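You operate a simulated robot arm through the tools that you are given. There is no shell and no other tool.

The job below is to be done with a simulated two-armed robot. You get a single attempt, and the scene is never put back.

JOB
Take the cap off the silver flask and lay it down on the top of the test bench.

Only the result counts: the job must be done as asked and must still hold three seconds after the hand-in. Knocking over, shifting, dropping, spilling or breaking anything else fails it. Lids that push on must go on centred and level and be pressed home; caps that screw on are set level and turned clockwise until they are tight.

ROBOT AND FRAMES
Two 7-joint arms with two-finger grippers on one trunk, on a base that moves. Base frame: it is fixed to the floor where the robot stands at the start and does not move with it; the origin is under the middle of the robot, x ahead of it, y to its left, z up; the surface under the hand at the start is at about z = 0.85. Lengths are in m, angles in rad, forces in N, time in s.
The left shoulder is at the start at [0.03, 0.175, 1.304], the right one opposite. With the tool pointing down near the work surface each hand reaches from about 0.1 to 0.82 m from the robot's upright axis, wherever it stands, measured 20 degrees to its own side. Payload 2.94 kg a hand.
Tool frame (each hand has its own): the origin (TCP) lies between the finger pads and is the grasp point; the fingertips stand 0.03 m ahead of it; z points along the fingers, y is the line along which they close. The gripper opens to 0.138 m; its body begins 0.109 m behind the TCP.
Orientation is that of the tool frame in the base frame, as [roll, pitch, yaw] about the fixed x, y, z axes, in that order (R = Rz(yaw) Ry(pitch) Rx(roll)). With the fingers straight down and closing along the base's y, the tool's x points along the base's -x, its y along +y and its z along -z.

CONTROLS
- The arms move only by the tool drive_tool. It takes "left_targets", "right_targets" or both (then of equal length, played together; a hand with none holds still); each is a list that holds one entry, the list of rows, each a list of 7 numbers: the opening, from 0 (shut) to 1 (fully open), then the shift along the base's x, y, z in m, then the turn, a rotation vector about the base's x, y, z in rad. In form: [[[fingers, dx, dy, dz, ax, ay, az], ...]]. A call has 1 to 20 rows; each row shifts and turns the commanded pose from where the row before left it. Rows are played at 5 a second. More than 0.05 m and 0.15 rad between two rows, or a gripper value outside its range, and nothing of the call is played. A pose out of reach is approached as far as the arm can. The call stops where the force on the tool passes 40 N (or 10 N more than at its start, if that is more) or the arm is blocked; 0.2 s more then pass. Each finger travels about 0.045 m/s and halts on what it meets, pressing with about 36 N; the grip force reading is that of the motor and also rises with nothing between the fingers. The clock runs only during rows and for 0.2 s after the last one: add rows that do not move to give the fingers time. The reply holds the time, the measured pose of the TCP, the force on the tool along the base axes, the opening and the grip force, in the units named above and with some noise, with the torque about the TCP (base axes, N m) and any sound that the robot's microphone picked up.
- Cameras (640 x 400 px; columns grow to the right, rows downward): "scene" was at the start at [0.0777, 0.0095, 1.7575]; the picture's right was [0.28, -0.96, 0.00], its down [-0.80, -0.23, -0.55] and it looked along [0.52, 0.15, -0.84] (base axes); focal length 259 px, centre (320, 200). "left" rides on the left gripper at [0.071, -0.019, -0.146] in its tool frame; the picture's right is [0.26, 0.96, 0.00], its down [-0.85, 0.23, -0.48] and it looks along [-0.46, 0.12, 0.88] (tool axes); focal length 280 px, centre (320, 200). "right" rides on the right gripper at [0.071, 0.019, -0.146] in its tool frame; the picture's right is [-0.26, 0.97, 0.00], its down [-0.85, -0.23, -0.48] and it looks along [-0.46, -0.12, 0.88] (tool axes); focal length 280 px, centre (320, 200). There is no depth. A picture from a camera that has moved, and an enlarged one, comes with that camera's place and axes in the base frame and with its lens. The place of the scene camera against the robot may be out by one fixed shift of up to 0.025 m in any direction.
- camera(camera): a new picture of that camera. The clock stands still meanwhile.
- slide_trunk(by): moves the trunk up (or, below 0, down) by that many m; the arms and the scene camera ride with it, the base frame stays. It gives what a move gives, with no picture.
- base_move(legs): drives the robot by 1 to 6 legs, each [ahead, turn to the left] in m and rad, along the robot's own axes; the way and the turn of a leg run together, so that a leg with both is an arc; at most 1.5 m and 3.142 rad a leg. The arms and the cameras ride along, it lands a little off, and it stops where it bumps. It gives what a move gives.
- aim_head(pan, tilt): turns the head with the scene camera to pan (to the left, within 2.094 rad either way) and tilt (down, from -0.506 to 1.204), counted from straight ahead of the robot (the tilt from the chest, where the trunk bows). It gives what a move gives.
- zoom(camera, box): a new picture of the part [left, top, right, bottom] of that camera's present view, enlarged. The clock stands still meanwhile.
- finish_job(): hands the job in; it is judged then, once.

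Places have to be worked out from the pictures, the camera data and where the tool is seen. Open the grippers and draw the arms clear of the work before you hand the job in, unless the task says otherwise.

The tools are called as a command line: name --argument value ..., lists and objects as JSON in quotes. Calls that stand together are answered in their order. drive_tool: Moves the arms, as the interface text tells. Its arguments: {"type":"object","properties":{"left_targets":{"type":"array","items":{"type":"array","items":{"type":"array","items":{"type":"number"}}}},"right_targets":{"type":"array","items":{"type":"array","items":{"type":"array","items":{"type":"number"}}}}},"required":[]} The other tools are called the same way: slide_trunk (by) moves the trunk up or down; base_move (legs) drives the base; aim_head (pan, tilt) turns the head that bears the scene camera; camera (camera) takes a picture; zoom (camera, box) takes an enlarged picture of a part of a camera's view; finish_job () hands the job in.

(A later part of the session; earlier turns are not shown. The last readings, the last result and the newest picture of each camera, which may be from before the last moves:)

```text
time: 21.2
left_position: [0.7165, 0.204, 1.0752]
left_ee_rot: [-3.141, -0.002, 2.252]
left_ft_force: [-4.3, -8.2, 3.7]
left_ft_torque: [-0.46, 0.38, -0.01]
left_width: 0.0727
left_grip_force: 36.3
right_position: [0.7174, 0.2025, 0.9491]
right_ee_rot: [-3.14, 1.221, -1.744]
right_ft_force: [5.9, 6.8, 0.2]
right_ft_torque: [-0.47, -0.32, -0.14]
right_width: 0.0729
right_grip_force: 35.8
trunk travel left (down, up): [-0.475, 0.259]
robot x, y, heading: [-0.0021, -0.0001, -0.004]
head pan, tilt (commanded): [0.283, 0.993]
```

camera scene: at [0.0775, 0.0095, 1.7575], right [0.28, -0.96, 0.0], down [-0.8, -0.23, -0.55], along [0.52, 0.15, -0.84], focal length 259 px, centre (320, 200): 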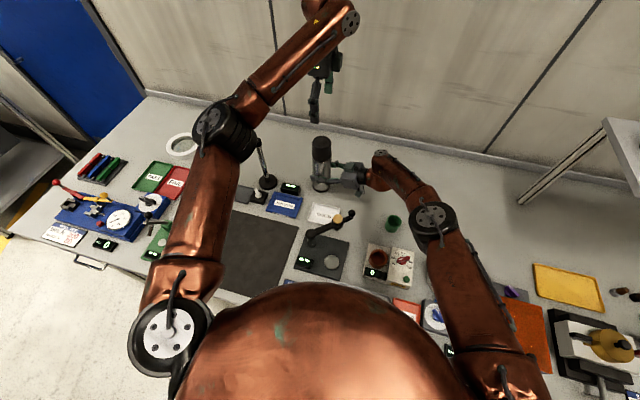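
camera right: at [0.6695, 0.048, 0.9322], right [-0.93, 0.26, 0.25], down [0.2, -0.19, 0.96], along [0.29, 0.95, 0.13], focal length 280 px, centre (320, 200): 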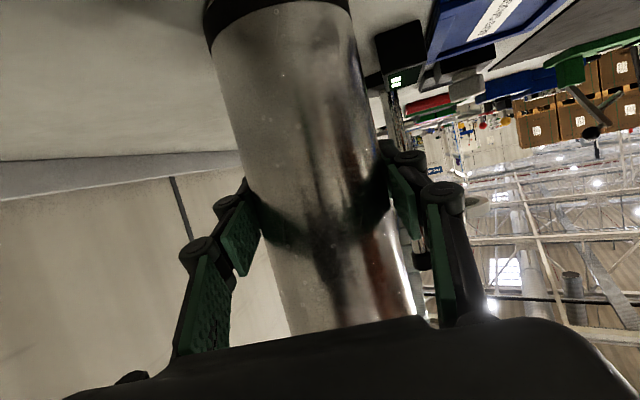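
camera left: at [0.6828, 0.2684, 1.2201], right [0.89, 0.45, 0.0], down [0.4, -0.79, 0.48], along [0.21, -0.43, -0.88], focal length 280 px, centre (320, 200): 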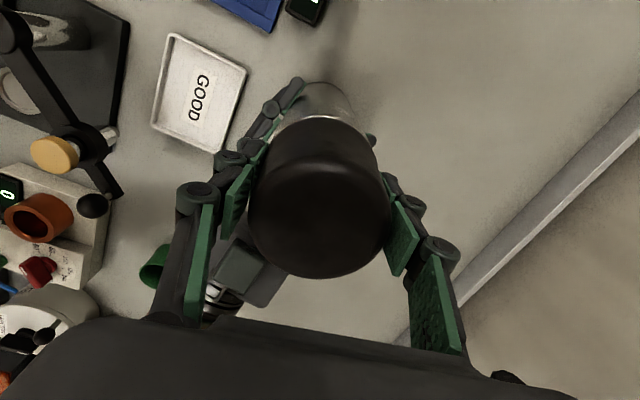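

Forces have fallen and z torque stays near zero. I zoom in on the cap top and seam to check whether the cap truly turns with the gripper.

zoom --camera "left" --box '[220, 80, 420, 290]'

zoom --camera "scene" --box '[290, 110, 370, 210]'

```text
1.90 times, centred on (320, 185) of left
camera zoom: at [0.6559, 0.2459, 1.2207], right [0.58, 0.81, 0.0], down [0.71, -0.51, 0.48], along [0.39, -0.28, -0.88], focal length 534 px, centre (320, 229)
```

zoom: 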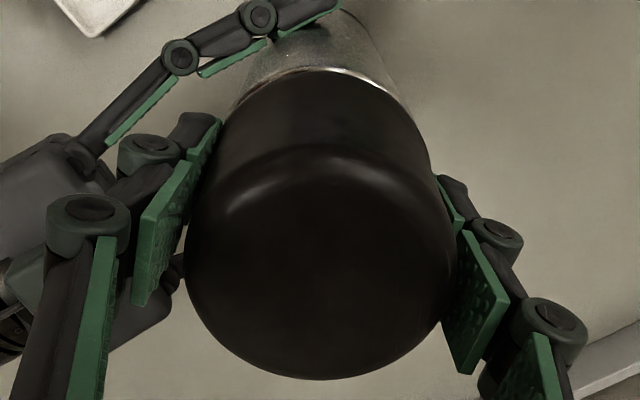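

```text
4.00 times, centred on (330, 160) of scene
camera zoom: at [0.0777, 0.009, 1.7575], right [0.28, -0.96, 0.0], down [-0.8, -0.23, -0.55], along [0.52, 0.15, -0.84], focal length 1037 px, centre (280, 360)
```

zoom: 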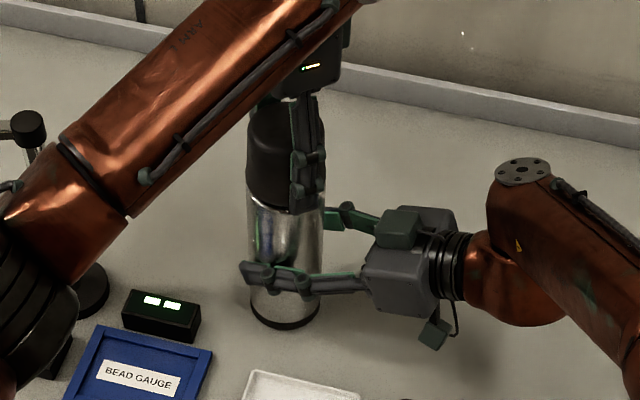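

Everything looks in order: the right fingers hold the body and the left fingers the cap. I keep unscrewing in larger steps, correcting the lateral force by small shifts.

drive_tool --left_targets '[[[0.45, -0.0002, -0.0005, 0.0002, 0, 0, 0.12], [0.45, -0.0002, -0.0003, 0.0002, 0, 0, 0.12], [0.45, 0, 0, 0.0002, 0, 0, 0.12], [0.45, 0, 0, 0, 0, 0, 0]]]'

```text
time: 22.2
left_position: [0.7168, 0.2034, 1.077]
left_ee_rot: [3.14, 0.0, 2.616]
left_ft_force: [5.4, 1.6, -3.6]
left_ft_torque: [0.1, -0.2, 0.01]
left_width: 0.0721
left_grip_force: 35.6
right_position: [0.7167, 0.2025, 0.9474]
right_ee_rot: [3.141, 1.219, -1.745]
right_ft_force: [-3.0, -2.5, 6.5]
right_ft_torque: [0.29, -0.68, -0.08]
right_width: 0.0728
right_grip_force: 35.7
trunk travel left (down, up): [-0.475, 0.259]
robot x, y, heading: [-0.0007, 0.0023, -0.001]
head pan, tilt (commanded): [0.283, 0.993]
```

Forces are small now (Fz −3.6 N, so I have lifted a little faster than the thread). I continue turning counter-clockwise with a smaller lift.

drive_tool --left_targets '[[[0.45, 0.0002, 0, 0, 0, 0, 0.13], [0.45, 0, 0, 0.0001, 0, 0, 0.13], [0.45, 0, 0, 0.0001, 0, 0, 0.13], [0.45, 0, 0, 0.0001, 0, 0, 0.13], [0.45, 0, 0, 0, 0, 0, 0]]]'

```text
time: 23.4
left_position: [0.7164, 0.2015, 1.0762]
left_ee_rot: [3.141, 0.0, 3.135]
left_ft_force: [3.8, 6.6, -4.1]
left_ft_torque: [0.45, -0.05, 0.05]
left_width: 0.0724
left_grip_force: 36.2
right_position: [0.7177, 0.2013, 0.9478]
right_ee_rot: [3.14, 1.22, -1.746]
right_ft_force: [-4.9, -7.7, 7.0]
right_ft_torque: [0.54, -0.18, 0.04]
right_width: 0.0731
right_grip_force: 36.3
trunk travel left (down, up): [-0.475, 0.259]
robot x, y, heading: [-0.0001, -0.0021, 0.0]
head pan, tilt (commanded): [0.283, 0.993]
```

Now 90° turned; the vertical force stays steady with about 3.6 mm per turn of lift, as a thread would give. I go on turning another 90°.

drive_tool --left_targets '[[[0.45, 0.0002, 0.0003, 0.0001, 0, 0, 0.13], [0.45, 0, 0.0001, 0.0001, 0, 0, 0.13], [0.45, 0, 0.0001, 0.0001, 0, 0, 0.13], [0.45, 0, 0, 0.0001, 0, 0, 0.13], [0.45, 0, 0, 0.0001, 0, 0, 0.13], [0.45, 0, 0, 0, 0, 0, 0]]]'

camera --camera "left"

camera --camera "scene"

```text
time: 24.8
left_position: [0.7169, 0.2033, 1.0771]
left_ee_rot: [-3.141, -0.001, -2.502]
left_ft_force: [-3.6, 0.3, -2.1]
left_ft_torque: [0.18, 0.42, 0.02]
left_width: 0.0727
left_grip_force: 36.1
right_position: [0.718, 0.2038, 0.9482]
right_ee_rot: [-3.139, 1.219, -1.746]
right_ft_force: [3.5, -1.5, 3.7]
right_ft_torque: [0.01, 0.0, -0.02]
right_width: 0.073
right_grip_force: 35.8
trunk travel left (down, up): [-0.475, 0.259]
robot x, y, heading: [-0.0016, -0.001, -0.006]
head pan, tilt (commanded): [0.283, 0.993]
```

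```text
taken
camera left: at [0.6701, 0.1443, 1.2223], right [-0.79, 0.62, 0.0], down [0.54, 0.69, 0.48], along [0.29, 0.37, -0.88], focal length 280 px, centre (320, 200)
```

left: 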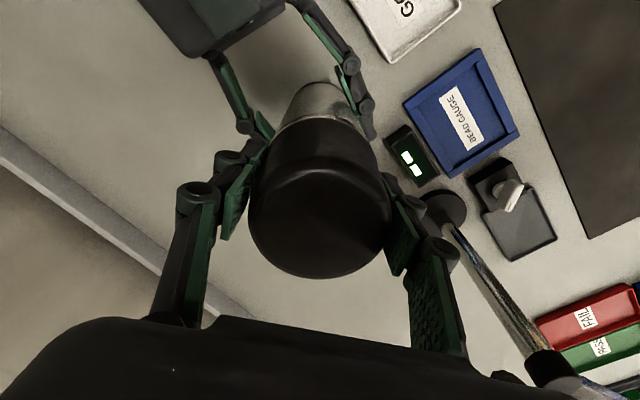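

```text
taken
camera scene: at [0.0777, 0.0091, 1.7575], right [0.28, -0.96, 0.0], down [-0.8, -0.23, -0.55], along [0.52, 0.15, -0.84], focal length 259 px, centre (320, 200)
```

scene: 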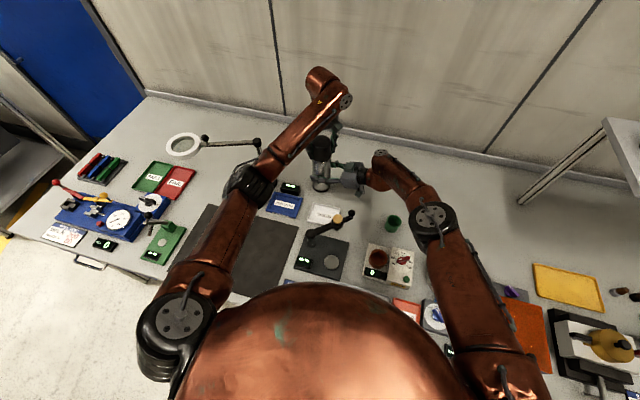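

The left arm stays clear of the stand pole and the vertical force remains small. I carry on unscrewing by another 0.78 rad.

drive_tool --left_targets '[[[0.45, -0.0002, 0, 0.0001, 0, 0, 0.13], [0.45, 0, 0, 0.0001, 0, 0, 0.13], [0.45, 0, 0, 0.0001, 0, 0, 0.13], [0.45, 0, 0, 0.0001, 0, 0, 0.13], [0.45, 0, 0, 0.0001, 0, 0, 0.13], [0.45, 0, 0, 0.0001, 0, 0, 0.13], [0.45, 0, 0, 0, 0, 0, 0]]]'

camera --camera "scene"

```text
time: 26.4
left_position: [0.7154, 0.202, 1.0777]
left_ee_rot: [3.141, 0.0, -1.718]
left_ft_force: [2.4, -0.6, -7.6]
left_ft_torque: [0.02, -0.06, 0.03]
left_width: 0.0724
left_grip_force: 35.7
right_position: [0.716, 0.2025, 0.9496]
right_ee_rot: [3.139, 1.22, -1.744]
right_ft_force: [-2.1, -1.7, 6.9]
right_ft_torque: [-0.11, -0.35, -0.06]
right_width: 0.0729
right_grip_force: 36.0
trunk travel left (down, up): [-0.475, 0.259]
robot x, y, heading: [-0.0009, 0.0005, 0.0]
head pan, tilt (commanded): [0.283, 0.993]
```

```text
taken
camera scene: at [0.078, 0.0091, 1.7575], right [0.28, -0.96, 0.0], down [-0.8, -0.23, -0.55], along [0.52, 0.15, -0.84], focal length 259 px, centre (320, 200)
```

scene: 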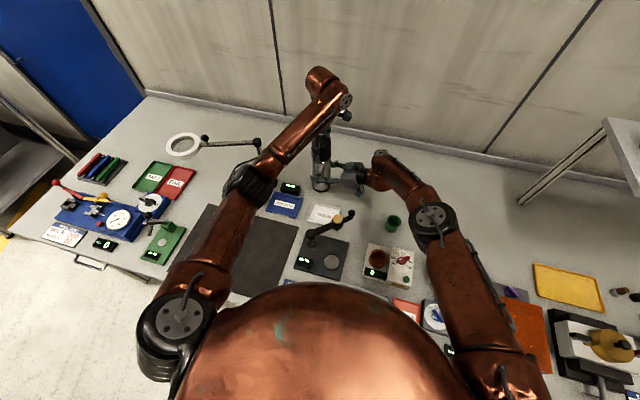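

About 170° turned in total; Fz −7.6 N says I'm slightly ahead of the thread. I keep turning without lifting, to see how far the wrist goes.

drive_tool --left_targets '[[[0.45, 0, 0, 0, 0, 0, 0.13], [0.45, 0, 0, 0, 0, 0, 0.13], [0.45, 0, 0, 0, 0, 0, 0.13], [0.45, 0, 0, 0, 0, 0, 0.13], [0.45, 0, 0, 0, 0, 0, 0.13], [0.45, 0, 0, 0, 0, 0, 0]]]'

```text
time: 27.8
left_position: [0.7166, 0.2023, 1.0774]
left_ee_rot: [-3.14, 0.0, -1.067]
left_ft_force: [4.2, 0.8, -3.2]
left_ft_torque: [0.1, -0.1, 0.01]
left_width: 0.0725
left_grip_force: 36.2
right_position: [0.7169, 0.2033, 0.949]
right_ee_rot: [3.139, 1.219, -1.748]
right_ft_force: [-3.4, -1.1, 4.8]
right_ft_torque: [0.42, -0.23, -0.04]
right_width: 0.0728
right_grip_force: 35.7
trunk travel left (down, up): [-0.475, 0.259]
robot x, y, heading: [-0.0002, 0.0003, -0.002]
head pan, tilt (commanded): [0.283, 0.993]
```

Still turning freely; total about 3.6 rad. I continue with a slow lift.

drive_tool --left_targets '[[[0.45, 0, 0, 0, 0, 0, 0.13], [0.45, 0, 0, 0.0001, 0, 0, 0.13], [0.45, 0, 0, 0, 0, 0, 0.13], [0.45, 0, 0, 0.0001, 0, 0, 0.13], [0.45, 0, 0, 0, 0, 0, 0.13], [0.45, 0, 0, 0, 0, 0, 0]]]'

camera --camera "scene"

camera --camera "left"

```text
time: 29.2
left_position: [0.7418, 0.2028, 1.0725]
left_ee_rot: [-3.14, -0.002, -0.42]
left_ft_force: [-14.5, -1.8, 28.1]
left_ft_torque: [-1.17, 0.79, 0.2]
left_width: 0.0728
left_grip_force: 35.6
left hand out of reach, approached as far as the arm can: row 3, 4, 5
right_position: [0.7184, 0.2005, 0.9502]
right_ee_rot: [-3.132, 1.219, -1.74]
right_ft_force: [20.3, -6.4, -3.4]
right_ft_torque: [0.01, 0.28, -0.37]
right_width: 0.083
right_grip_force: 10.8
trunk travel left (down, up): [-0.475, 0.259]
robot x, y, heading: [0.0009, 0.0011, -0.003]
head pan, tilt (commanded): [0.283, 0.993]
```

```text
taken
camera scene: at [0.0751, 0.0075, 1.7578], right [0.28, -0.96, 0.0], down [-0.8, -0.23, -0.55], along [0.53, 0.15, -0.84], focal length 259 px, centre (320, 200)
```

scene: 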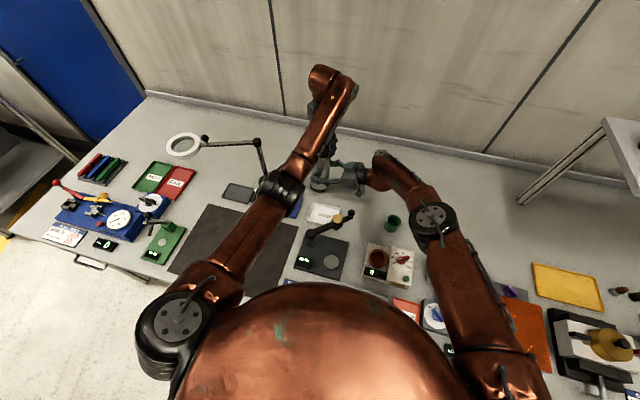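

```text
taken
camera left: at [0.8131, 0.1914, 1.2177], right [-0.15, -0.99, 0.0], down [-0.87, 0.14, 0.47], along [-0.47, 0.07, -0.88], focal length 280 px, centre (320, 200)
```

left: 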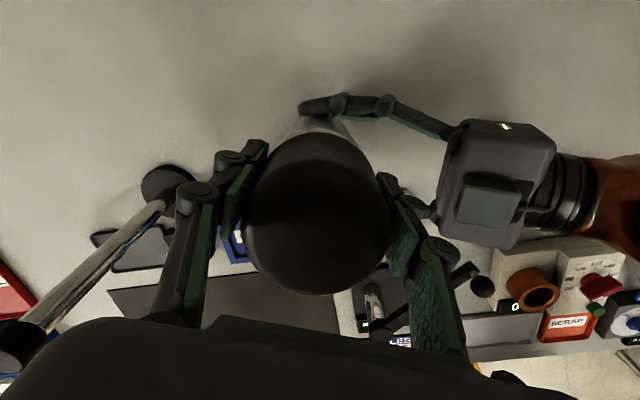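

The wrist ran out of range: the left hand was pulled about 25 mm towards +x and the flask is being tilted (right grip spread to 0.083). I back off at once: turn back clockwise while shifting the hand back to x ≈ 0.717, in small steps.

drive_tool --left_targets '[[[0.45, -0.008, 0, 0.0012, 0, 0, -0.13], [0.45, 0, 0, 0, 0, 0, 0]]]'

```text
time: 29.8
left_position: [0.7361, 0.2019, 1.0721]
left_ee_rot: [-3.139, -0.003, -0.552]
left_ft_force: [-9.7, 2.6, 30.3]
left_ft_torque: [-0.2, 0.34, 0.16]
left_width: 0.0714
left_grip_force: 35.9
left hand out of reach, approached as far as the arm can: row 1
right_position: [0.7159, 0.202, 0.9486]
right_ee_rot: [-3.139, 1.222, -1.742]
right_ft_force: [14.8, -6.3, -1.8]
right_ft_torque: [0.25, 0.19, -0.31]
right_width: 0.0799
right_grip_force: 8.0
trunk travel left (down, up): [-0.475, 0.259]
robot x, y, heading: [0.0014, -0.0012, -0.001]
head pan, tilt (commanded): [0.283, 0.993]
```

The hand is moving back; it presses down about 30 N since it dropped ~5 mm, so the next step turns back, shifts −x and lifts a little.

drive_tool --left_targets '[[[0.45, -0.009, 0.0005, 0.002, 0, 0, -0.13], [0.45, 0, 0, 0, 0, 0, 0]]]'

```text
time: 30.4
left_position: [0.7287, 0.204, 1.0712]
left_ee_rot: [-3.141, 0.0, -0.68]
left_ft_force: [1.1, 0.8, 12.4]
left_ft_torque: [-0.05, -0.79, -0.13]
left_width: 0.0713
left_grip_force: 35.6
right_position: [0.7128, 0.2051, 0.9491]
right_ee_rot: [3.131, 1.221, -1.748]
right_ft_force: [-3.0, 0.1, 0.2]
right_ft_torque: [0.25, 0.49, 0.18]
right_width: 0.0762
right_grip_force: 36.4
trunk travel left (down, up): [-0.475, 0.259]
robot x, y, heading: [-0.0017, 0.0024, 0.002]
head pan, tilt (commanded): [0.283, 0.993]
```

Forces have dropped a lot. I look at the flask before going on.

camera --camera "right"

camera --camera "left"

zoom --camera "scene" --box '[270, 100, 390, 210]'

```text
taken
camera right: at [0.6666, 0.0508, 0.9317], right [-0.94, 0.25, 0.25], down [0.2, -0.19, 0.96], along [0.29, 0.95, 0.13], focal length 280 px, centre (320, 200)
```

right: 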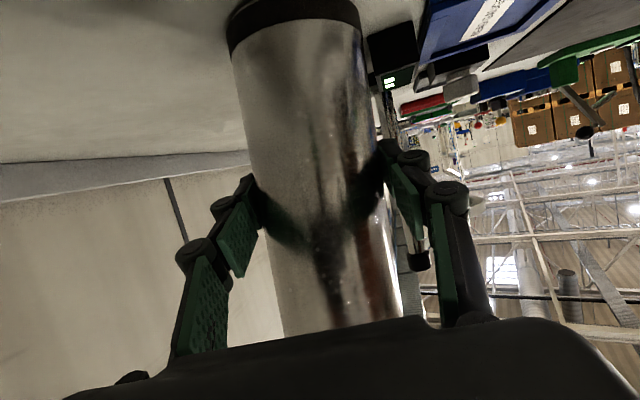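

```text
taken
camera left: at [0.7944, 0.1733, 1.2159], right [-0.4, -0.91, 0.0], down [-0.8, 0.36, 0.48], along [-0.43, 0.19, -0.88], focal length 280 px, centre (320, 200)
```

left: 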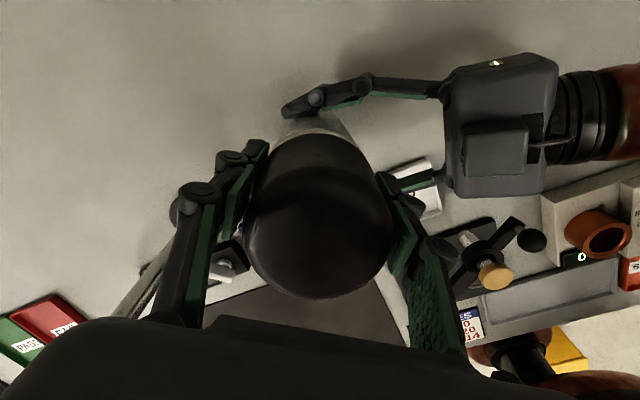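

```text
3.64 times, centred on (330, 155) of scene
camera zoom: at [0.0764, 0.0085, 1.7574], right [0.28, -0.96, 0.0], down [-0.8, -0.23, -0.55], along [0.53, 0.15, -0.84], focal length 943 px, centre (284, 364)
```

zoom: 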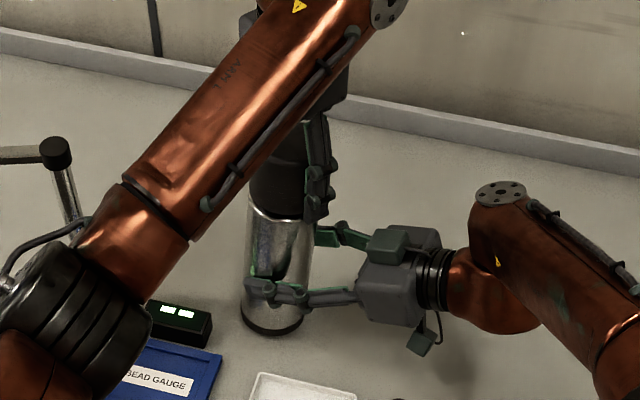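

The flask leans slightly: its top is about 11 mm towards +x and the base a little towards −x, pivoting in the right hand. I keep turning back and bring the cap back to x ≈ 0.717 to right it.

drive_tool --left_targets '[[[0.45, -0.005, -0.0003, 0.001, 0, 0, -0.13], [0.45, -0.005, -0.0003, 0.001, 0, 0, -0.13], [0.45, 0, 0, 0, 0, 0, 0]]]'

camera --camera "right"

camera --camera "left"

```text
time: 31.2
left_position: [0.7198, 0.2019, 1.0721]
left_ee_rot: [-3.141, 0.001, -0.943]
left_ft_force: [18.2, 0.6, -4.9]
left_ft_torque: [0.27, -1.8, -0.31]
left_width: 0.0705
left_grip_force: 36.0
right_position: [0.7162, 0.2047, 0.948]
right_ee_rot: [3.136, 1.22, -1.744]
right_ft_force: [-18.8, -1.2, 2.0]
right_ft_torque: [-0.24, -0.55, 0.3]
right_width: 0.0733
right_grip_force: 36.0
trunk travel left (down, up): [-0.475, 0.259]
robot x, y, heading: [-0.0006, -0.0005, -0.003]
head pan, tilt (commanded): [0.283, 0.993]
```

```text
taken
camera right: at [0.669, 0.0491, 0.9311], right [-0.94, 0.25, 0.25], down [0.2, -0.19, 0.96], along [0.29, 0.95, 0.13], focal length 280 px, centre (320, 200)
```

right: 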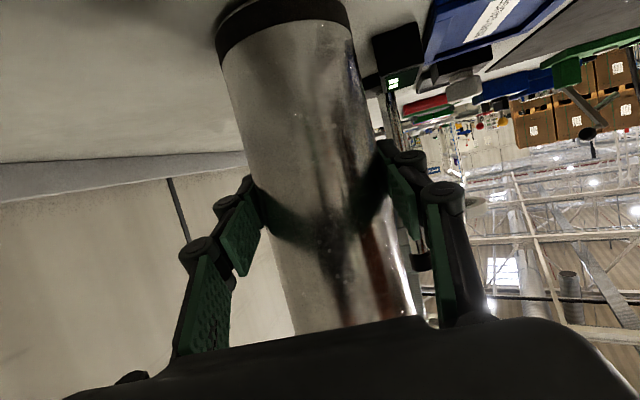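

```text
taken
camera left: at [0.7761, 0.1561, 1.2176], right [-0.63, -0.78, 0.0], down [-0.69, 0.55, 0.48], along [-0.37, 0.3, -0.88], focal length 280 px, centre (320, 200)
```

left: 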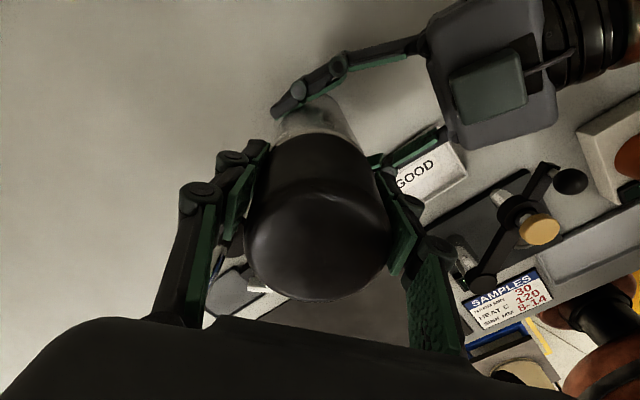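

The right grip is back to 0.073 m, so the body is nearly aligned again, but the two hands still strain against each other (~18 N). Since a re-grip is needed anyway for further turning, I open the left fingers to let the right hand alone hold and straighten the flask.

drive_tool --left_targets '[[[0.52, 0, 0, 0, 0, 0, 0], [0.56, 0, 0, 0, 0, 0, 0], [0.65, 0, 0, 0, 0, 0, 0], [0.8, 0, 0, 0, 0, 0, 0], [1, 0, 0, 0, 0, 0, 0], [1, 0, 0, 0, 0, 0, 0]]]'

camera --camera "right"

camera --camera "left"

zoom --camera "scene" --box '[270, 100, 390, 210]'

```text
time: 32.6
left_position: [0.7193, 0.2016, 1.0729]
left_ee_rot: [-3.141, 0.001, -0.941]
left_ft_force: [-0.4, 0.5, -0.1]
left_ft_torque: [-0.03, 0.01, 0.03]
left_width: 0.1381
left_grip_force: 0.1
right_position: [0.7172, 0.2031, 0.9488]
right_ee_rot: [3.141, 1.221, -1.747]
right_ft_force: [-0.6, 0.1, -4.1]
right_ft_torque: [-0.03, 0.01, -0.04]
right_width: 0.0733
right_grip_force: 36.1
trunk travel left (down, up): [-0.475, 0.259]
robot x, y, heading: [0.0018, -0.0004, 0.0]
head pan, tilt (commanded): [0.283, 0.993]
```

```text
taken
camera right: at [0.6701, 0.0481, 0.9316], right [-0.93, 0.26, 0.25], down [0.2, -0.19, 0.96], along [0.29, 0.95, 0.13], focal length 280 px, centre (320, 200)
```

right: 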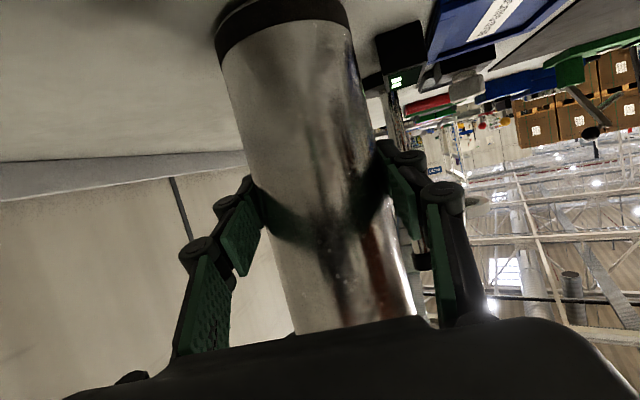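

```text
taken
camera left: at [0.7758, 0.1563, 1.218], right [-0.63, -0.78, 0.0], down [-0.69, 0.55, 0.48], along [-0.37, 0.3, -0.88], focal length 280 px, centre (320, 200)
```

left: 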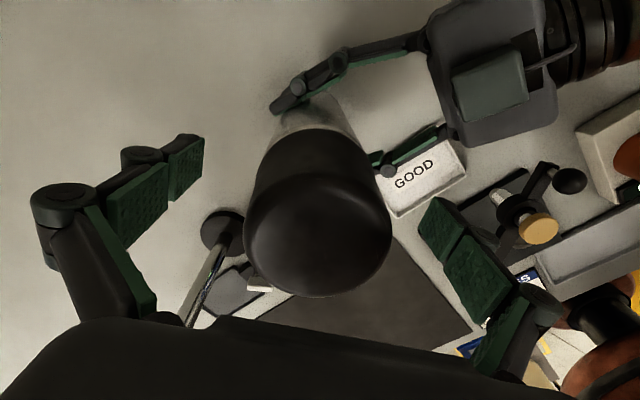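

```text
3.64 times, centred on (330, 155) of scene
camera zoom: at [0.0785, 0.0094, 1.7574], right [0.28, -0.96, 0.0], down [-0.8, -0.23, -0.55], along [0.52, 0.15, -0.84], focal length 943 px, centre (284, 364)
```

zoom: 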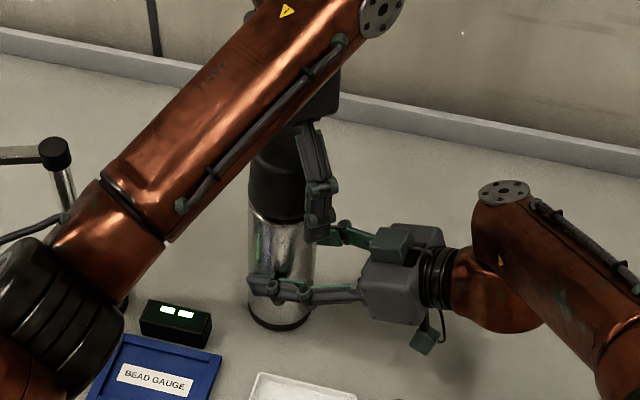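

With the left hand free, the right hand alone carries about 4–5 N, so the flask has slipped up in its grip and hangs a few millimetres above the bench. I zoom in to gauge the lift and any lean before lowering it.

zoom --camera "right" --box '[190, 0, 390, 125]'

zoom --camera "left" --box '[220, 70, 420, 310]'

```text
3.20 times, centred on (290, 62) of right
camera zoom: at [0.6701, 0.0481, 0.9316], right [-0.93, 0.26, 0.25], down [0.2, -0.19, 0.96], along [0.29, 0.95, 0.13], focal length 897 px, centre (416, 640)
```

zoom: 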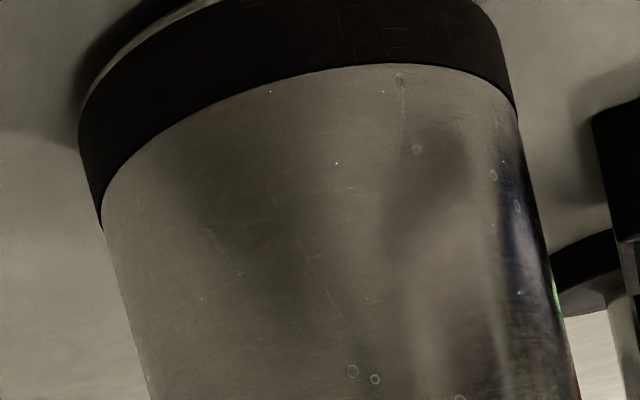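

```text
1.67 times, centred on (320, 190) of left
camera zoom: at [0.7758, 0.1563, 1.218], right [-0.63, -0.78, 0.0], down [-0.69, 0.55, 0.48], along [-0.37, 0.3, -0.88], focal length 467 px, centre (320, 217)
```

zoom: 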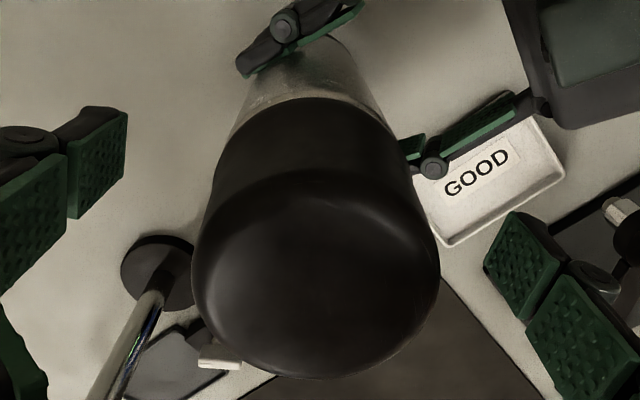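

The body looks upright in this view but raised several mm. I lower the right hand in small steps until the base touches the bench, watching its vertical force.

drive_tool --right_targets '[[[0.5, 0, 0, -0.002, 0, 0, 0], [0.5, 0, 0, -0.002, 0, 0, 0], [0.5, 0, 0, 0, 0, 0, 0]]]'

```text
time: 33.4
left_position: [0.7196, 0.2026, 1.0736]
left_ee_rot: [3.141, 0.0, -0.942]
left_ft_force: [0.1, -0.2, 0.6]
left_ft_torque: [-0.01, 0.01, 0.05]
left_width: 0.1382
left_grip_force: 0.2
right_position: [0.7178, 0.2026, 0.9475]
right_ee_rot: [-3.137, 1.222, -1.741]
right_ft_force: [1.2, -0.6, 7.4]
right_ft_torque: [-0.28, -0.04, 0.02]
right_width: 0.0733
right_grip_force: 35.9
trunk travel left (down, up): [-0.475, 0.259]
robot x, y, heading: [-0.0056, 0.0004, -0.001]
head pan, tilt (commanded): [0.283, 0.993]
```

Contact: Fz on the right went from −4 to +7 N, so the base now touches the bench, with the contact towards the −y edge, suggesting a slight lean. I raise the left hand clear of the cap and turn it back clockwise for the next grip, then inspect.

drive_tool --left_targets '[[[1, 0, 0, 0.03, 0, 0, 0], [1, 0, 0, 0.03, 0, 0, 0], [1, 0, 0, 0.035, 0, 0, 0], [1, 0, 0, 0.035, 0, 0, -0.05], [1, 0, 0, 0.03, 0, 0, -0.14], [1, 0, 0, 0.02, 0, 0, -0.14], [1, 0, 0, 0, 0, 0, -0.14], [1, 0, 0, 0, 0, 0, -0.14], [1, 0, 0, 0, 0, 0, -0.14], [1, 0, 0, 0, 0, 0, -0.14], [1, 0, 0, 0, 0, 0, -0.14], [1, 0, 0, 0, 0, 0, -0.14], [1, 0, 0, 0, 0, 0, -0.14], [1, 0, 0, 0, 0, 0, -0.14], [1, 0, 0, 0, 0, 0, -0.14], [1, 0, 0, 0, 0, 0, -0.14], [1, 0, 0, 0, 0, 0, -0.14], [1, 0, 0, 0, 0, 0, 0]]]'

camera --camera "left"

camera --camera "scene"

```text
time: 37.2
left_position: [0.7179, 0.2025, 1.2528]
left_ee_rot: [-3.14, -0.002, -2.81]
left_ft_force: [0.4, 0.9, 0.0]
left_ft_torque: [-0.02, 0.02, 0.0]
left_width: 0.1378
left_grip_force: 0.1
right_position: [0.7173, 0.2032, 0.9459]
right_ee_rot: [-3.138, 1.22, -1.74]
right_ft_force: [5.4, 3.5, 20.0]
right_ft_torque: [-0.11, -0.27, 0.03]
right_width: 0.0732
right_grip_force: 35.8
trunk travel left (down, up): [-0.475, 0.259]
robot x, y, heading: [0.0034, 0.0026, 0.003]
head pan, tilt (commanded): [0.283, 0.993]
```

```text
taken
camera left: at [0.6569, 0.1613, 1.3987], right [-0.56, 0.83, 0.0], down [0.73, 0.49, 0.48], along [0.39, 0.27, -0.88], focal length 280 px, centre (320, 200)
```

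left: 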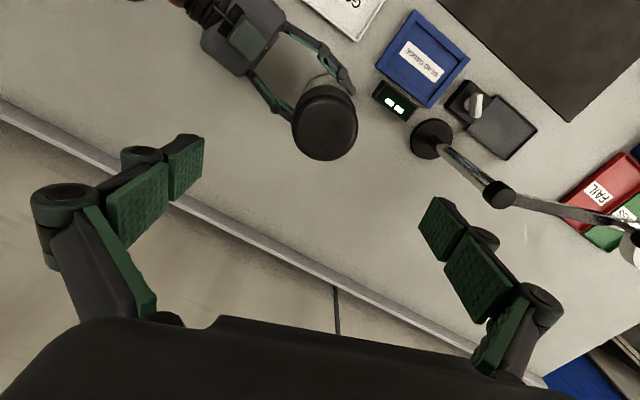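

```text
taken
camera scene: at [0.0762, 0.009, 1.7576], right [0.28, -0.96, 0.0], down [-0.8, -0.23, -0.55], along [0.53, 0.15, -0.84], focal length 259 px, centre (320, 200)
```

scene: 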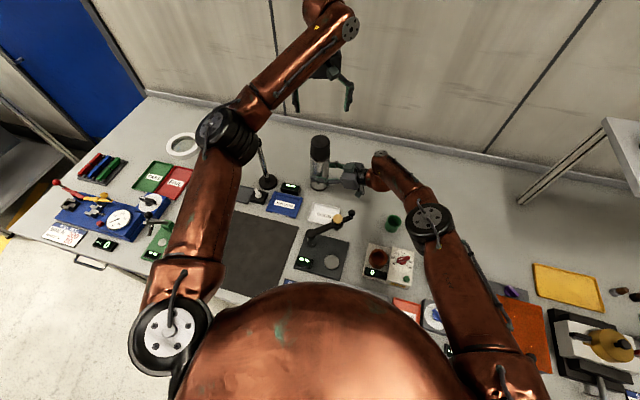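

The right now presses about 20 N down, so the base is well on the bench. I zoom in on both views to judge whether the flask is upright.

zoom --camera "scene" --box '[270, 110, 390, 210]'

zoom --camera "left" --box '[240, 40, 400, 170]'

camera --camera "right"

```text
4.00 times, centred on (330, 160) of scene
camera zoom: at [0.0762, 0.009, 1.7576], right [0.28, -0.96, 0.0], down [-0.8, -0.23, -0.55], along [0.53, 0.15, -0.84], focal length 1037 px, centre (280, 360)
```

zoom: 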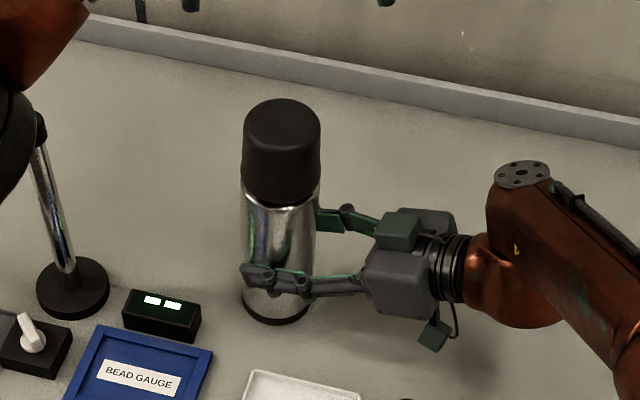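

```text
3.08 times, centred on (320, 105) of left
camera zoom: at [0.6569, 0.1613, 1.3987], right [-0.56, 0.83, 0.0], down [0.73, 0.49, 0.48], along [0.39, 0.27, -0.88], focal length 863 px, centre (320, 492)
```

zoom: 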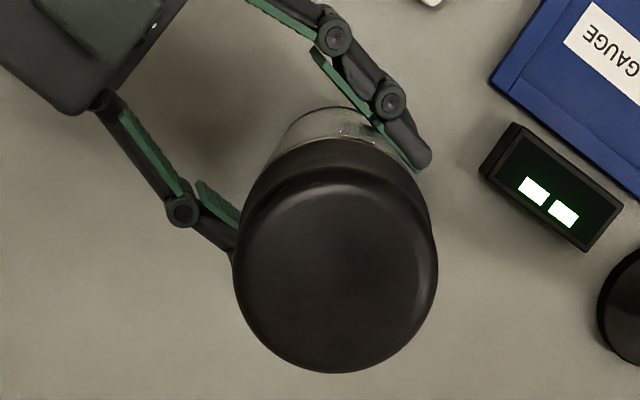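

```text
taken
camera right: at [0.6698, 0.0479, 0.9288], right [-0.94, 0.26, 0.24], down [0.2, -0.19, 0.96], along [0.29, 0.95, 0.13], focal length 280 px, centre (320, 200)
```

right: 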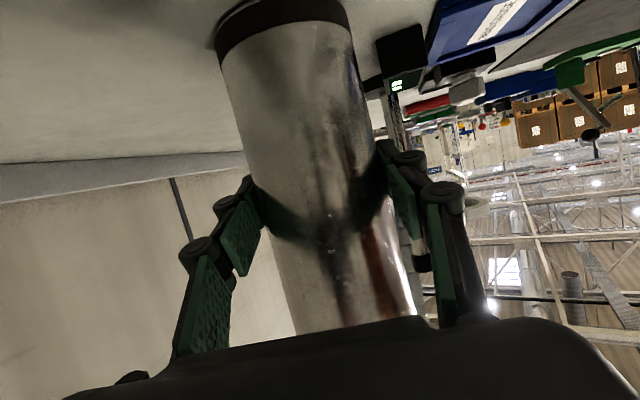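

Comparing with the first pictures, the flask slid about 6–7 mm towards +y within the right grip but stands upright again; the cap axis is now about (0.717, 0.208). I continue turning the left hand back clockwise to about −115° for a long next turn, moving it over the new axis, and ease the right hand's downward press slightly.

drive_tool --left_targets '[[[1, 0, 0.0003, 0, 0, 0, -0.145], [1, 0, 0.0003, 0, 0, 0, -0.145], [1, 0, 0.0003, 0, 0, 0, -0.145], [1, 0, 0.0003, 0, 0, 0, -0.145], [1, 0, 0.0003, 0, 0, 0, -0.145], [1, 0, 0.0003, 0, 0, 0, -0.145], [1, 0, 0.0003, 0, 0, 0, -0.145], [1, 0, 0.0003, 0, 0, 0, -0.145], [1, 0, 0.0003, 0, 0, 0, -0.145], [1, 0, 0.0003, 0, 0, 0, -0.145], [1, 0, 0.0003, 0, 0, 0, -0.145], [1, 0, 0.0003, 0, 0, 0, -0.145], [1, 0, 0.0003, 0, 0, 0, -0.145], [1, 0, 0.0003, 0, 0, 0, -0.145], [1, 0, 0.0003, 0, 0, 0, -0.145], [1, 0, 0.0003, 0, 0, 0, -0.145], [1, 0, 0, 0, 0, 0, 0]]]' --right_targets '[[[0.5, 0, 0, 0.001, 0, 0, 0], [0.5, 0, 0, 0, 0, 0, 0], [0.5, 0, 0, 0, 0, 0, 0], [0.5, 0, 0, 0, 0, 0, 0], [0.5, 0, 0, 0, 0, 0, 0], [0.5, 0, 0, 0, 0, 0, 0], [0.5, 0, 0, 0, 0, 0, 0], [0.5, 0, 0, 0, 0, 0, 0], [0.5, 0, 0, 0, 0, 0, 0], [0.5, 0, 0, 0, 0, 0, 0], [0.5, 0, 0, 0, 0, 0, 0], [0.5, 0, 0, 0, 0, 0, 0], [0.5, 0, 0, 0, 0, 0, 0], [0.5, 0, 0, 0, 0, 0, 0], [0.5, 0, 0, 0, 0, 0, 0], [0.5, 0, 0, 0, 0, 0, 0], [0.5, 0, 0, 0, 0, 0, 0]]]'

camera --camera "left"

camera --camera "scene"

```text
time: 40.8
left_position: [0.7188, 0.2067, 1.2543]
left_ee_rot: [-3.14, -0.001, 1.15]
left_ft_force: [1.0, -0.6, -0.1]
left_ft_torque: [0.0, -0.03, -0.01]
left_width: 0.138
left_grip_force: 0.1
right_position: [0.7164, 0.2026, 0.9456]
right_ee_rot: [-3.14, 1.218, -1.743]
right_ft_force: [-3.0, 0.2, 6.4]
right_ft_torque: [-0.1, 0.31, -0.08]
right_width: 0.0732
right_grip_force: 36.0
trunk travel left (down, up): [-0.475, 0.259]
robot x, y, heading: [-0.0011, -0.0031, -0.006]
head pan, tilt (commanded): [0.283, 0.993]
```

```text
taken
camera left: at [0.7286, 0.2802, 1.3994], right [0.99, -0.15, 0.0], down [-0.14, -0.87, 0.48], along [-0.07, -0.47, -0.88], focal length 280 px, centre (320, 200)
```

left: 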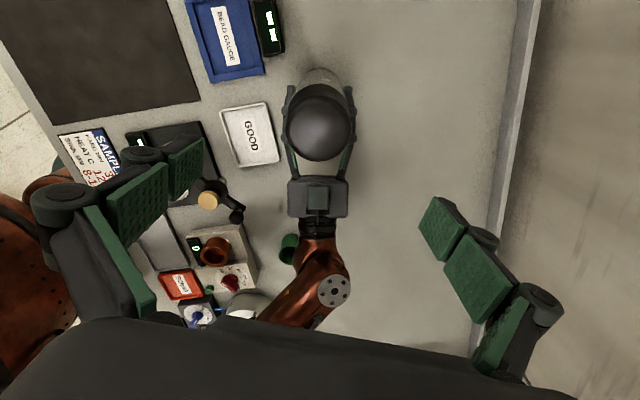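

```text
taken
camera scene: at [0.0769, 0.0093, 1.7575], right [0.28, -0.96, 0.0], down [-0.8, -0.23, -0.55], along [0.53, 0.15, -0.84], focal length 259 px, centre (320, 200)
```

scene: 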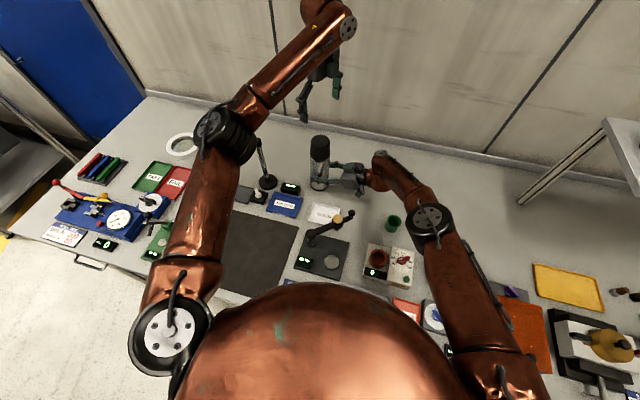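

No reach warning at −114°. I zoom to verify centring over the cap.

zoom --camera "left" --box '[240, 60, 400, 180]'

```text
3.33 times, centred on (320, 120) of left
camera zoom: at [0.7286, 0.2802, 1.3994], right [0.99, -0.15, 0.0], down [-0.14, -0.87, 0.48], along [-0.07, -0.47, -0.88], focal length 935 px, centre (320, 467)
```

zoom: 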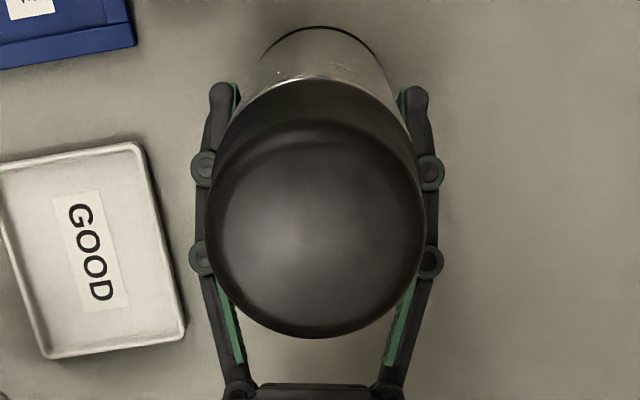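

Centred to about 1–1.5 mm. I descend around the cap with open fingers to z ≈ 1.078 with a small correction.

drive_tool --left_targets '[[[1, -0.0012, -0.0003, -0.035, 0, 0, 0], [1, 0, 0, -0.035, 0, 0, 0], [1, 0, 0, -0.035, 0, 0, 0], [1, 0, 0, -0.035, 0, 0, 0], [1, 0, 0, -0.035, 0, 0, 0], [1, 0, 0, 0, 0, 0, 0]]]'

camera --camera "left"

```text
time: 42.2
left_position: [0.7185, 0.2079, 1.0786]
left_ee_rot: [3.14, 0.001, 1.153]
left_ft_force: [-0.3, -0.1, -0.3]
left_ft_torque: [0.01, -0.03, 0.01]
left_width: 0.1382
left_grip_force: 0.1
right_position: [0.7171, 0.2021, 0.9449]
right_ee_rot: [-3.14, 1.219, -1.742]
right_ft_force: [-0.8, -0.7, 2.7]
right_ft_torque: [-0.23, 0.13, -0.06]
right_width: 0.073
right_grip_force: 35.8
trunk travel left (down, up): [-0.475, 0.259]
robot x, y, heading: [-0.0052, -0.0013, -0.001]
head pan, tilt (commanded): [0.283, 0.993]
```

```text
taken
camera left: at [0.7283, 0.2807, 1.2243], right [0.99, -0.15, 0.0], down [-0.13, -0.87, 0.48], along [-0.07, -0.47, -0.88], focal length 280 px, centre (320, 200)
```

left: 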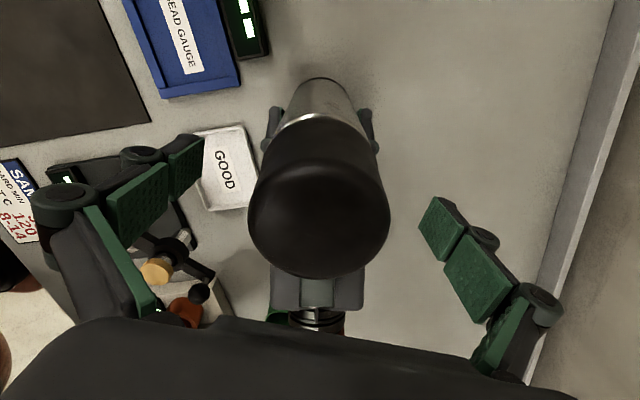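

The cap is centred (columns 248–390) and sits as in the first grip. I close the left fingers gradually.

drive_tool --left_targets '[[[0.85, 0, 0, 0, 0, 0, 0], [0.72, 0, 0, 0, 0, 0, 0], [0.64, 0, 0, 0, 0, 0, 0], [0.6, 0, 0, 0, 0, 0, 0], [0.57, 0, 0, 0, 0, 0, 0], [0.54, 0, 0, 0, 0, 0, 0], [0.51, 0, 0, 0, 0, 0, 0], [0.48, 0, 0, 0, 0, 0, 0], [0.45, 0, 0, 0, 0, 0, 0]]]'

```text
time: 44.2
left_position: [0.7172, 0.2089, 1.0805]
left_ee_rot: [-3.141, 0.0, 1.152]
left_ft_force: [-0.8, -0.4, 1.0]
left_ft_torque: [0.01, 0.16, 0.0]
left_width: 0.0723
left_grip_force: 36.3
right_position: [0.717, 0.2025, 0.9448]
right_ee_rot: [-3.14, 1.221, -1.744]
right_ft_force: [2.0, -0.2, 2.4]
right_ft_torque: [-0.12, 0.08, 0.0]
right_width: 0.0731
right_grip_force: 36.6
trunk travel left (down, up): [-0.475, 0.259]
robot x, y, heading: [0.0014, -0.0017, -0.001]
head pan, tilt (commanded): [0.283, 0.993]
```

Clean grip with almost no side load. I resume unscrewing counter-clockwise in 0.13 rad rows with a very small lift per row.

drive_tool --left_targets '[[[0.45, 0, 0, 0.0, 0, 0, 0.13], [0.45, 0, 0, 0.0001, 0, 0, 0.13], [0.45, 0, 0, 0.0, 0, 0, 0.13], [0.45, 0, 0, 0.0001, 0, 0, 0.13], [0.45, 0, 0, 0, 0, 0, 0]]]'

```text
time: 45.4
left_position: [0.7192, 0.2076, 1.0796]
left_ee_rot: [3.139, 0.001, 1.675]
left_ft_force: [3.4, 7.1, 10.4]
left_ft_torque: [0.29, -0.9, 0.01]
left_width: 0.0724
left_grip_force: 36.3
right_position: [0.7177, 0.2014, 0.9457]
right_ee_rot: [-3.138, 1.219, -1.741]
right_ft_force: [1.8, -5.7, -1.7]
right_ft_torque: [0.59, 0.15, 0.14]
right_width: 0.0734
right_grip_force: 35.4
trunk travel left (down, up): [-0.475, 0.259]
robot x, y, heading: [0.0009, 0.0004, 0.002]
head pan, tilt (commanded): [0.283, 0.993]
```

Fz rose to +10 N, so the cap climbs faster than I lift. I lift a bit more and go on.

drive_tool --left_targets '[[[0.45, 0.0001, 0.0003, 0.0003, 0, 0, 0.13], [0.45, 0, 0, 0.0002, 0, 0, 0.13], [0.45, 0, 0, 0.0001, 0, 0, 0.13], [0.45, 0, 0, 0.0001, 0, 0, 0.13], [0.45, 0, 0, 0, 0, 0, 0]]]'

```text
time: 46.6
left_position: [0.7187, 0.2072, 1.0788]
left_ee_rot: [3.14, 0.001, 2.193]
left_ft_force: [6.7, 8.5, 11.2]
left_ft_torque: [0.38, -1.08, 0.01]
left_width: 0.0724
left_grip_force: 35.8
right_position: [0.7167, 0.2018, 0.9454]
right_ee_rot: [-3.138, 1.22, -1.741]
right_ft_force: [-2.7, -9.0, -0.7]
right_ft_torque: [0.26, -0.15, 0.12]
right_width: 0.073
right_grip_force: 36.3
trunk travel left (down, up): [-0.475, 0.259]
robot x, y, heading: [-0.0008, 0.0008, 0.006]
head pan, tilt (commanded): [0.283, 0.993]
```

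Side load (+6.7, +8.5) and Fz +11 N; I correct by fractions of a millimetre and lift slightly more while turning on.

drive_tool --left_targets '[[[0.45, 0.0003, 0.0004, 0.0004, 0, 0, 0.13], [0.45, 0, 0.0001, 0.0002, 0, 0, 0.13], [0.45, 0, 0, 0.0002, 0, 0, 0.13], [0.45, 0, 0, 0.0001, 0, 0, 0.13], [0.45, 0, 0, 0, 0, 0, 0]]]'

```text
time: 47.8
left_position: [0.7174, 0.2077, 1.0794]
left_ee_rot: [-3.141, 0.001, 2.714]
left_ft_force: [5.4, 3.7, 4.9]
left_ft_torque: [0.35, -0.87, 0.01]
left_width: 0.0728
left_grip_force: 36.1
right_position: [0.7167, 0.2017, 0.9455]
right_ee_rot: [3.14, 1.22, -1.744]
right_ft_force: [-6.7, -7.2, -0.3]
right_ft_torque: [-0.37, 0.16, 0.01]
right_width: 0.0731
right_grip_force: 36.1
trunk travel left (down, up): [-0.475, 0.259]
robot x, y, heading: [0.001, 0.0016, -0.002]
head pan, tilt (commanded): [0.283, 0.993]
```

Forces are settling. I continue turning with the same small lift.

drive_tool --left_targets '[[[0.45, 0.0002, 0.0002, 0.0002, 0, 0, 0.13], [0.45, 0, 0, 0.0001, 0, 0, 0.13], [0.45, 0, 0, 0.0002, 0, 0, 0.13], [0.45, 0, 0, 0.0001, 0, 0, 0.13], [0.45, 0, 0, 0, 0, 0, 0]]]'

```text
time: 49.0
left_position: [0.7191, 0.2093, 1.0809]
left_ee_rot: [3.141, 0.0, -3.047]
left_ft_force: [0.1, 0.2, -0.1]
left_ft_torque: [0.02, -0.01, 0.0]
left_width: 0.0724
left_grip_force: 36.5
right_position: [0.718, 0.2037, 0.9458]
right_ee_rot: [-3.141, 1.219, -1.746]
right_ft_force: [0.0, 1.1, -1.5]
right_ft_torque: [-0.03, -0.06, 0.02]
right_width: 0.0734
right_grip_force: 36.0
trunk travel left (down, up): [-0.475, 0.259]
robot x, y, heading: [0.0003, 0.0004, 0.002]
head pan, tilt (commanded): [0.283, 0.993]
```

All forces on the left hand dropped to zero – the cap seems to have come off its thread after nearly a full turn. I test with a gentle 3 mm lift.

drive_tool --left_targets '[[[0.45, 0, 0, 0.001, 0, 0, 0], [0.45, 0, 0, 0.002, 0, 0, 0], [0.45, 0, 0, 0, 0, 0, 0]]]'

camera --camera "right"

zoom --camera "scene" --box '[270, 110, 390, 210]'

```text
time: 49.8
left_position: [0.7187, 0.2076, 1.084]
left_ee_rot: [3.141, 0.0, -3.05]
left_ft_force: [0.2, -0.2, -0.2]
left_ft_torque: [0.01, 0.02, 0.04]
left_width: 0.0724
left_grip_force: 35.7
right_position: [0.7188, 0.2026, 0.9451]
right_ee_rot: [3.141, 1.22, -1.745]
right_ft_force: [1.0, 1.1, 0.5]
right_ft_torque: [0.02, -0.08, 0.0]
right_width: 0.0731
right_grip_force: 36.1
trunk travel left (down, up): [-0.475, 0.259]
robot x, y, heading: [-0.0013, -0.0004, 0.001]
head pan, tilt (commanded): [0.283, 0.993]
```

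```text
taken
camera right: at [0.6707, 0.0479, 0.9286], right [-0.93, 0.26, 0.25], down [0.2, -0.19, 0.96], along [0.29, 0.95, 0.13], focal length 280 px, centre (320, 200)
```

right: 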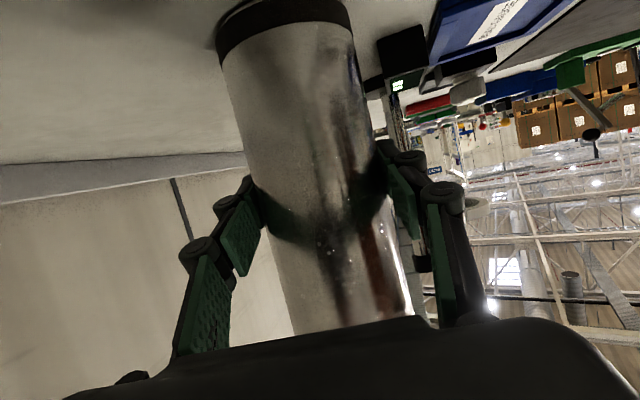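

```text
4.00 times, centred on (330, 160) of scene
camera zoom: at [0.0781, 0.0095, 1.7575], right [0.28, -0.96, 0.0], down [-0.8, -0.23, -0.55], along [0.52, 0.15, -0.84], focal length 1037 px, centre (280, 360)
```

zoom: 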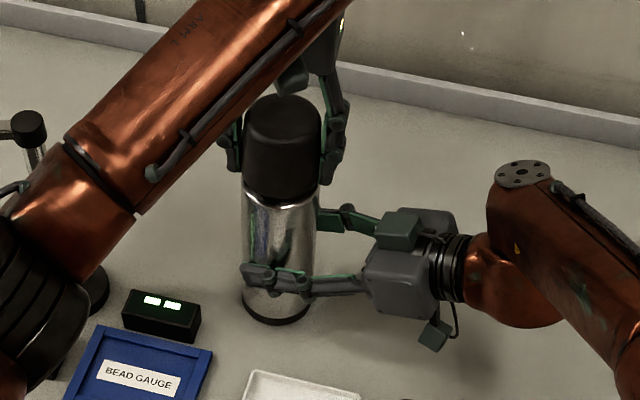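

The lift met no resistance, so the cap is free. I lift it straight up another 0.10 m in small steps to clear the neck.

drive_tool --left_targets '[[[0.45, 0, 0, 0.008, 0, 0, 0], [0.45, 0, 0, 0.012, 0, 0, 0], [0.45, 0, 0, 0.015, 0, 0, 0], [0.45, 0, 0, 0.02, 0, 0, 0], [0.45, 0, 0, 0.025, 0, 0, 0], [0.45, 0, 0, 0.025, 0, 0, 0], [0.45, 0, 0, 0, 0, 0, 0]]]'

camera --camera "scene"

zoom --camera "scene" --box '[270, 90, 390, 210]'

camera --camera "left"

```text
time: 51.4
left_position: [0.7173, 0.2097, 1.1906]
left_ee_rot: [-3.141, -0.001, -3.051]
left_ft_force: [0.0, -0.1, -0.8]
left_ft_torque: [0.01, 0.03, 0.01]
left_width: 0.072
left_grip_force: 35.4
right_position: [0.7179, 0.2022, 0.9465]
right_ee_rot: [-3.141, 1.22, -1.745]
right_ft_force: [-0.5, -0.7, 1.5]
right_ft_torque: [-0.19, 0.09, -0.03]
right_width: 0.0732
right_grip_force: 36.3
trunk travel left (down, up): [-0.475, 0.259]
robot x, y, heading: [0.0014, 0.0015, 0.0]
head pan, tilt (commanded): [0.283, 0.993]
```

```text
taken
camera scene: at [0.0777, 0.0092, 1.7575], right [0.28, -0.96, 0.0], down [-0.8, -0.23, -0.55], along [0.52, 0.15, -0.84], focal length 259 px, centre (320, 200)
```

scene: 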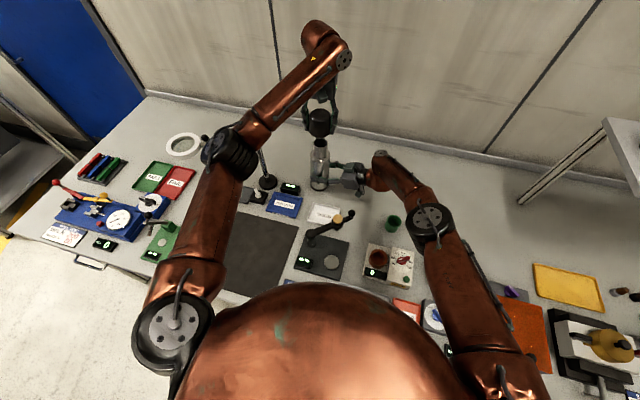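

```text
3.33 times, centred on (330, 150) of scene
camera zoom: at [0.0777, 0.0092, 1.7575], right [0.28, -0.96, 0.0], down [-0.8, -0.23, -0.55], along [0.52, 0.15, -0.84], focal length 864 px, centre (287, 367)
```

zoom: 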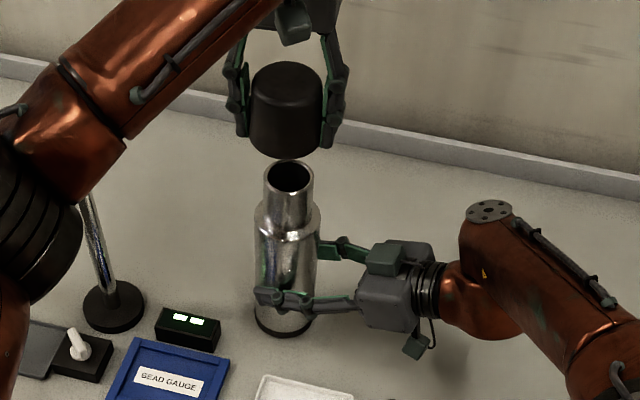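

```text
taken
camera left: at [0.6481, 0.1839, 1.3342], right [-0.35, 0.94, 0.0], down [0.82, 0.31, 0.48], along [0.45, 0.17, -0.88], focal length 280 px, centre (320, 200)
```

left: 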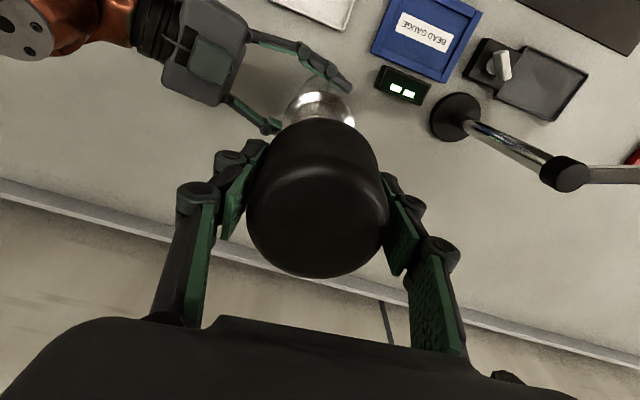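

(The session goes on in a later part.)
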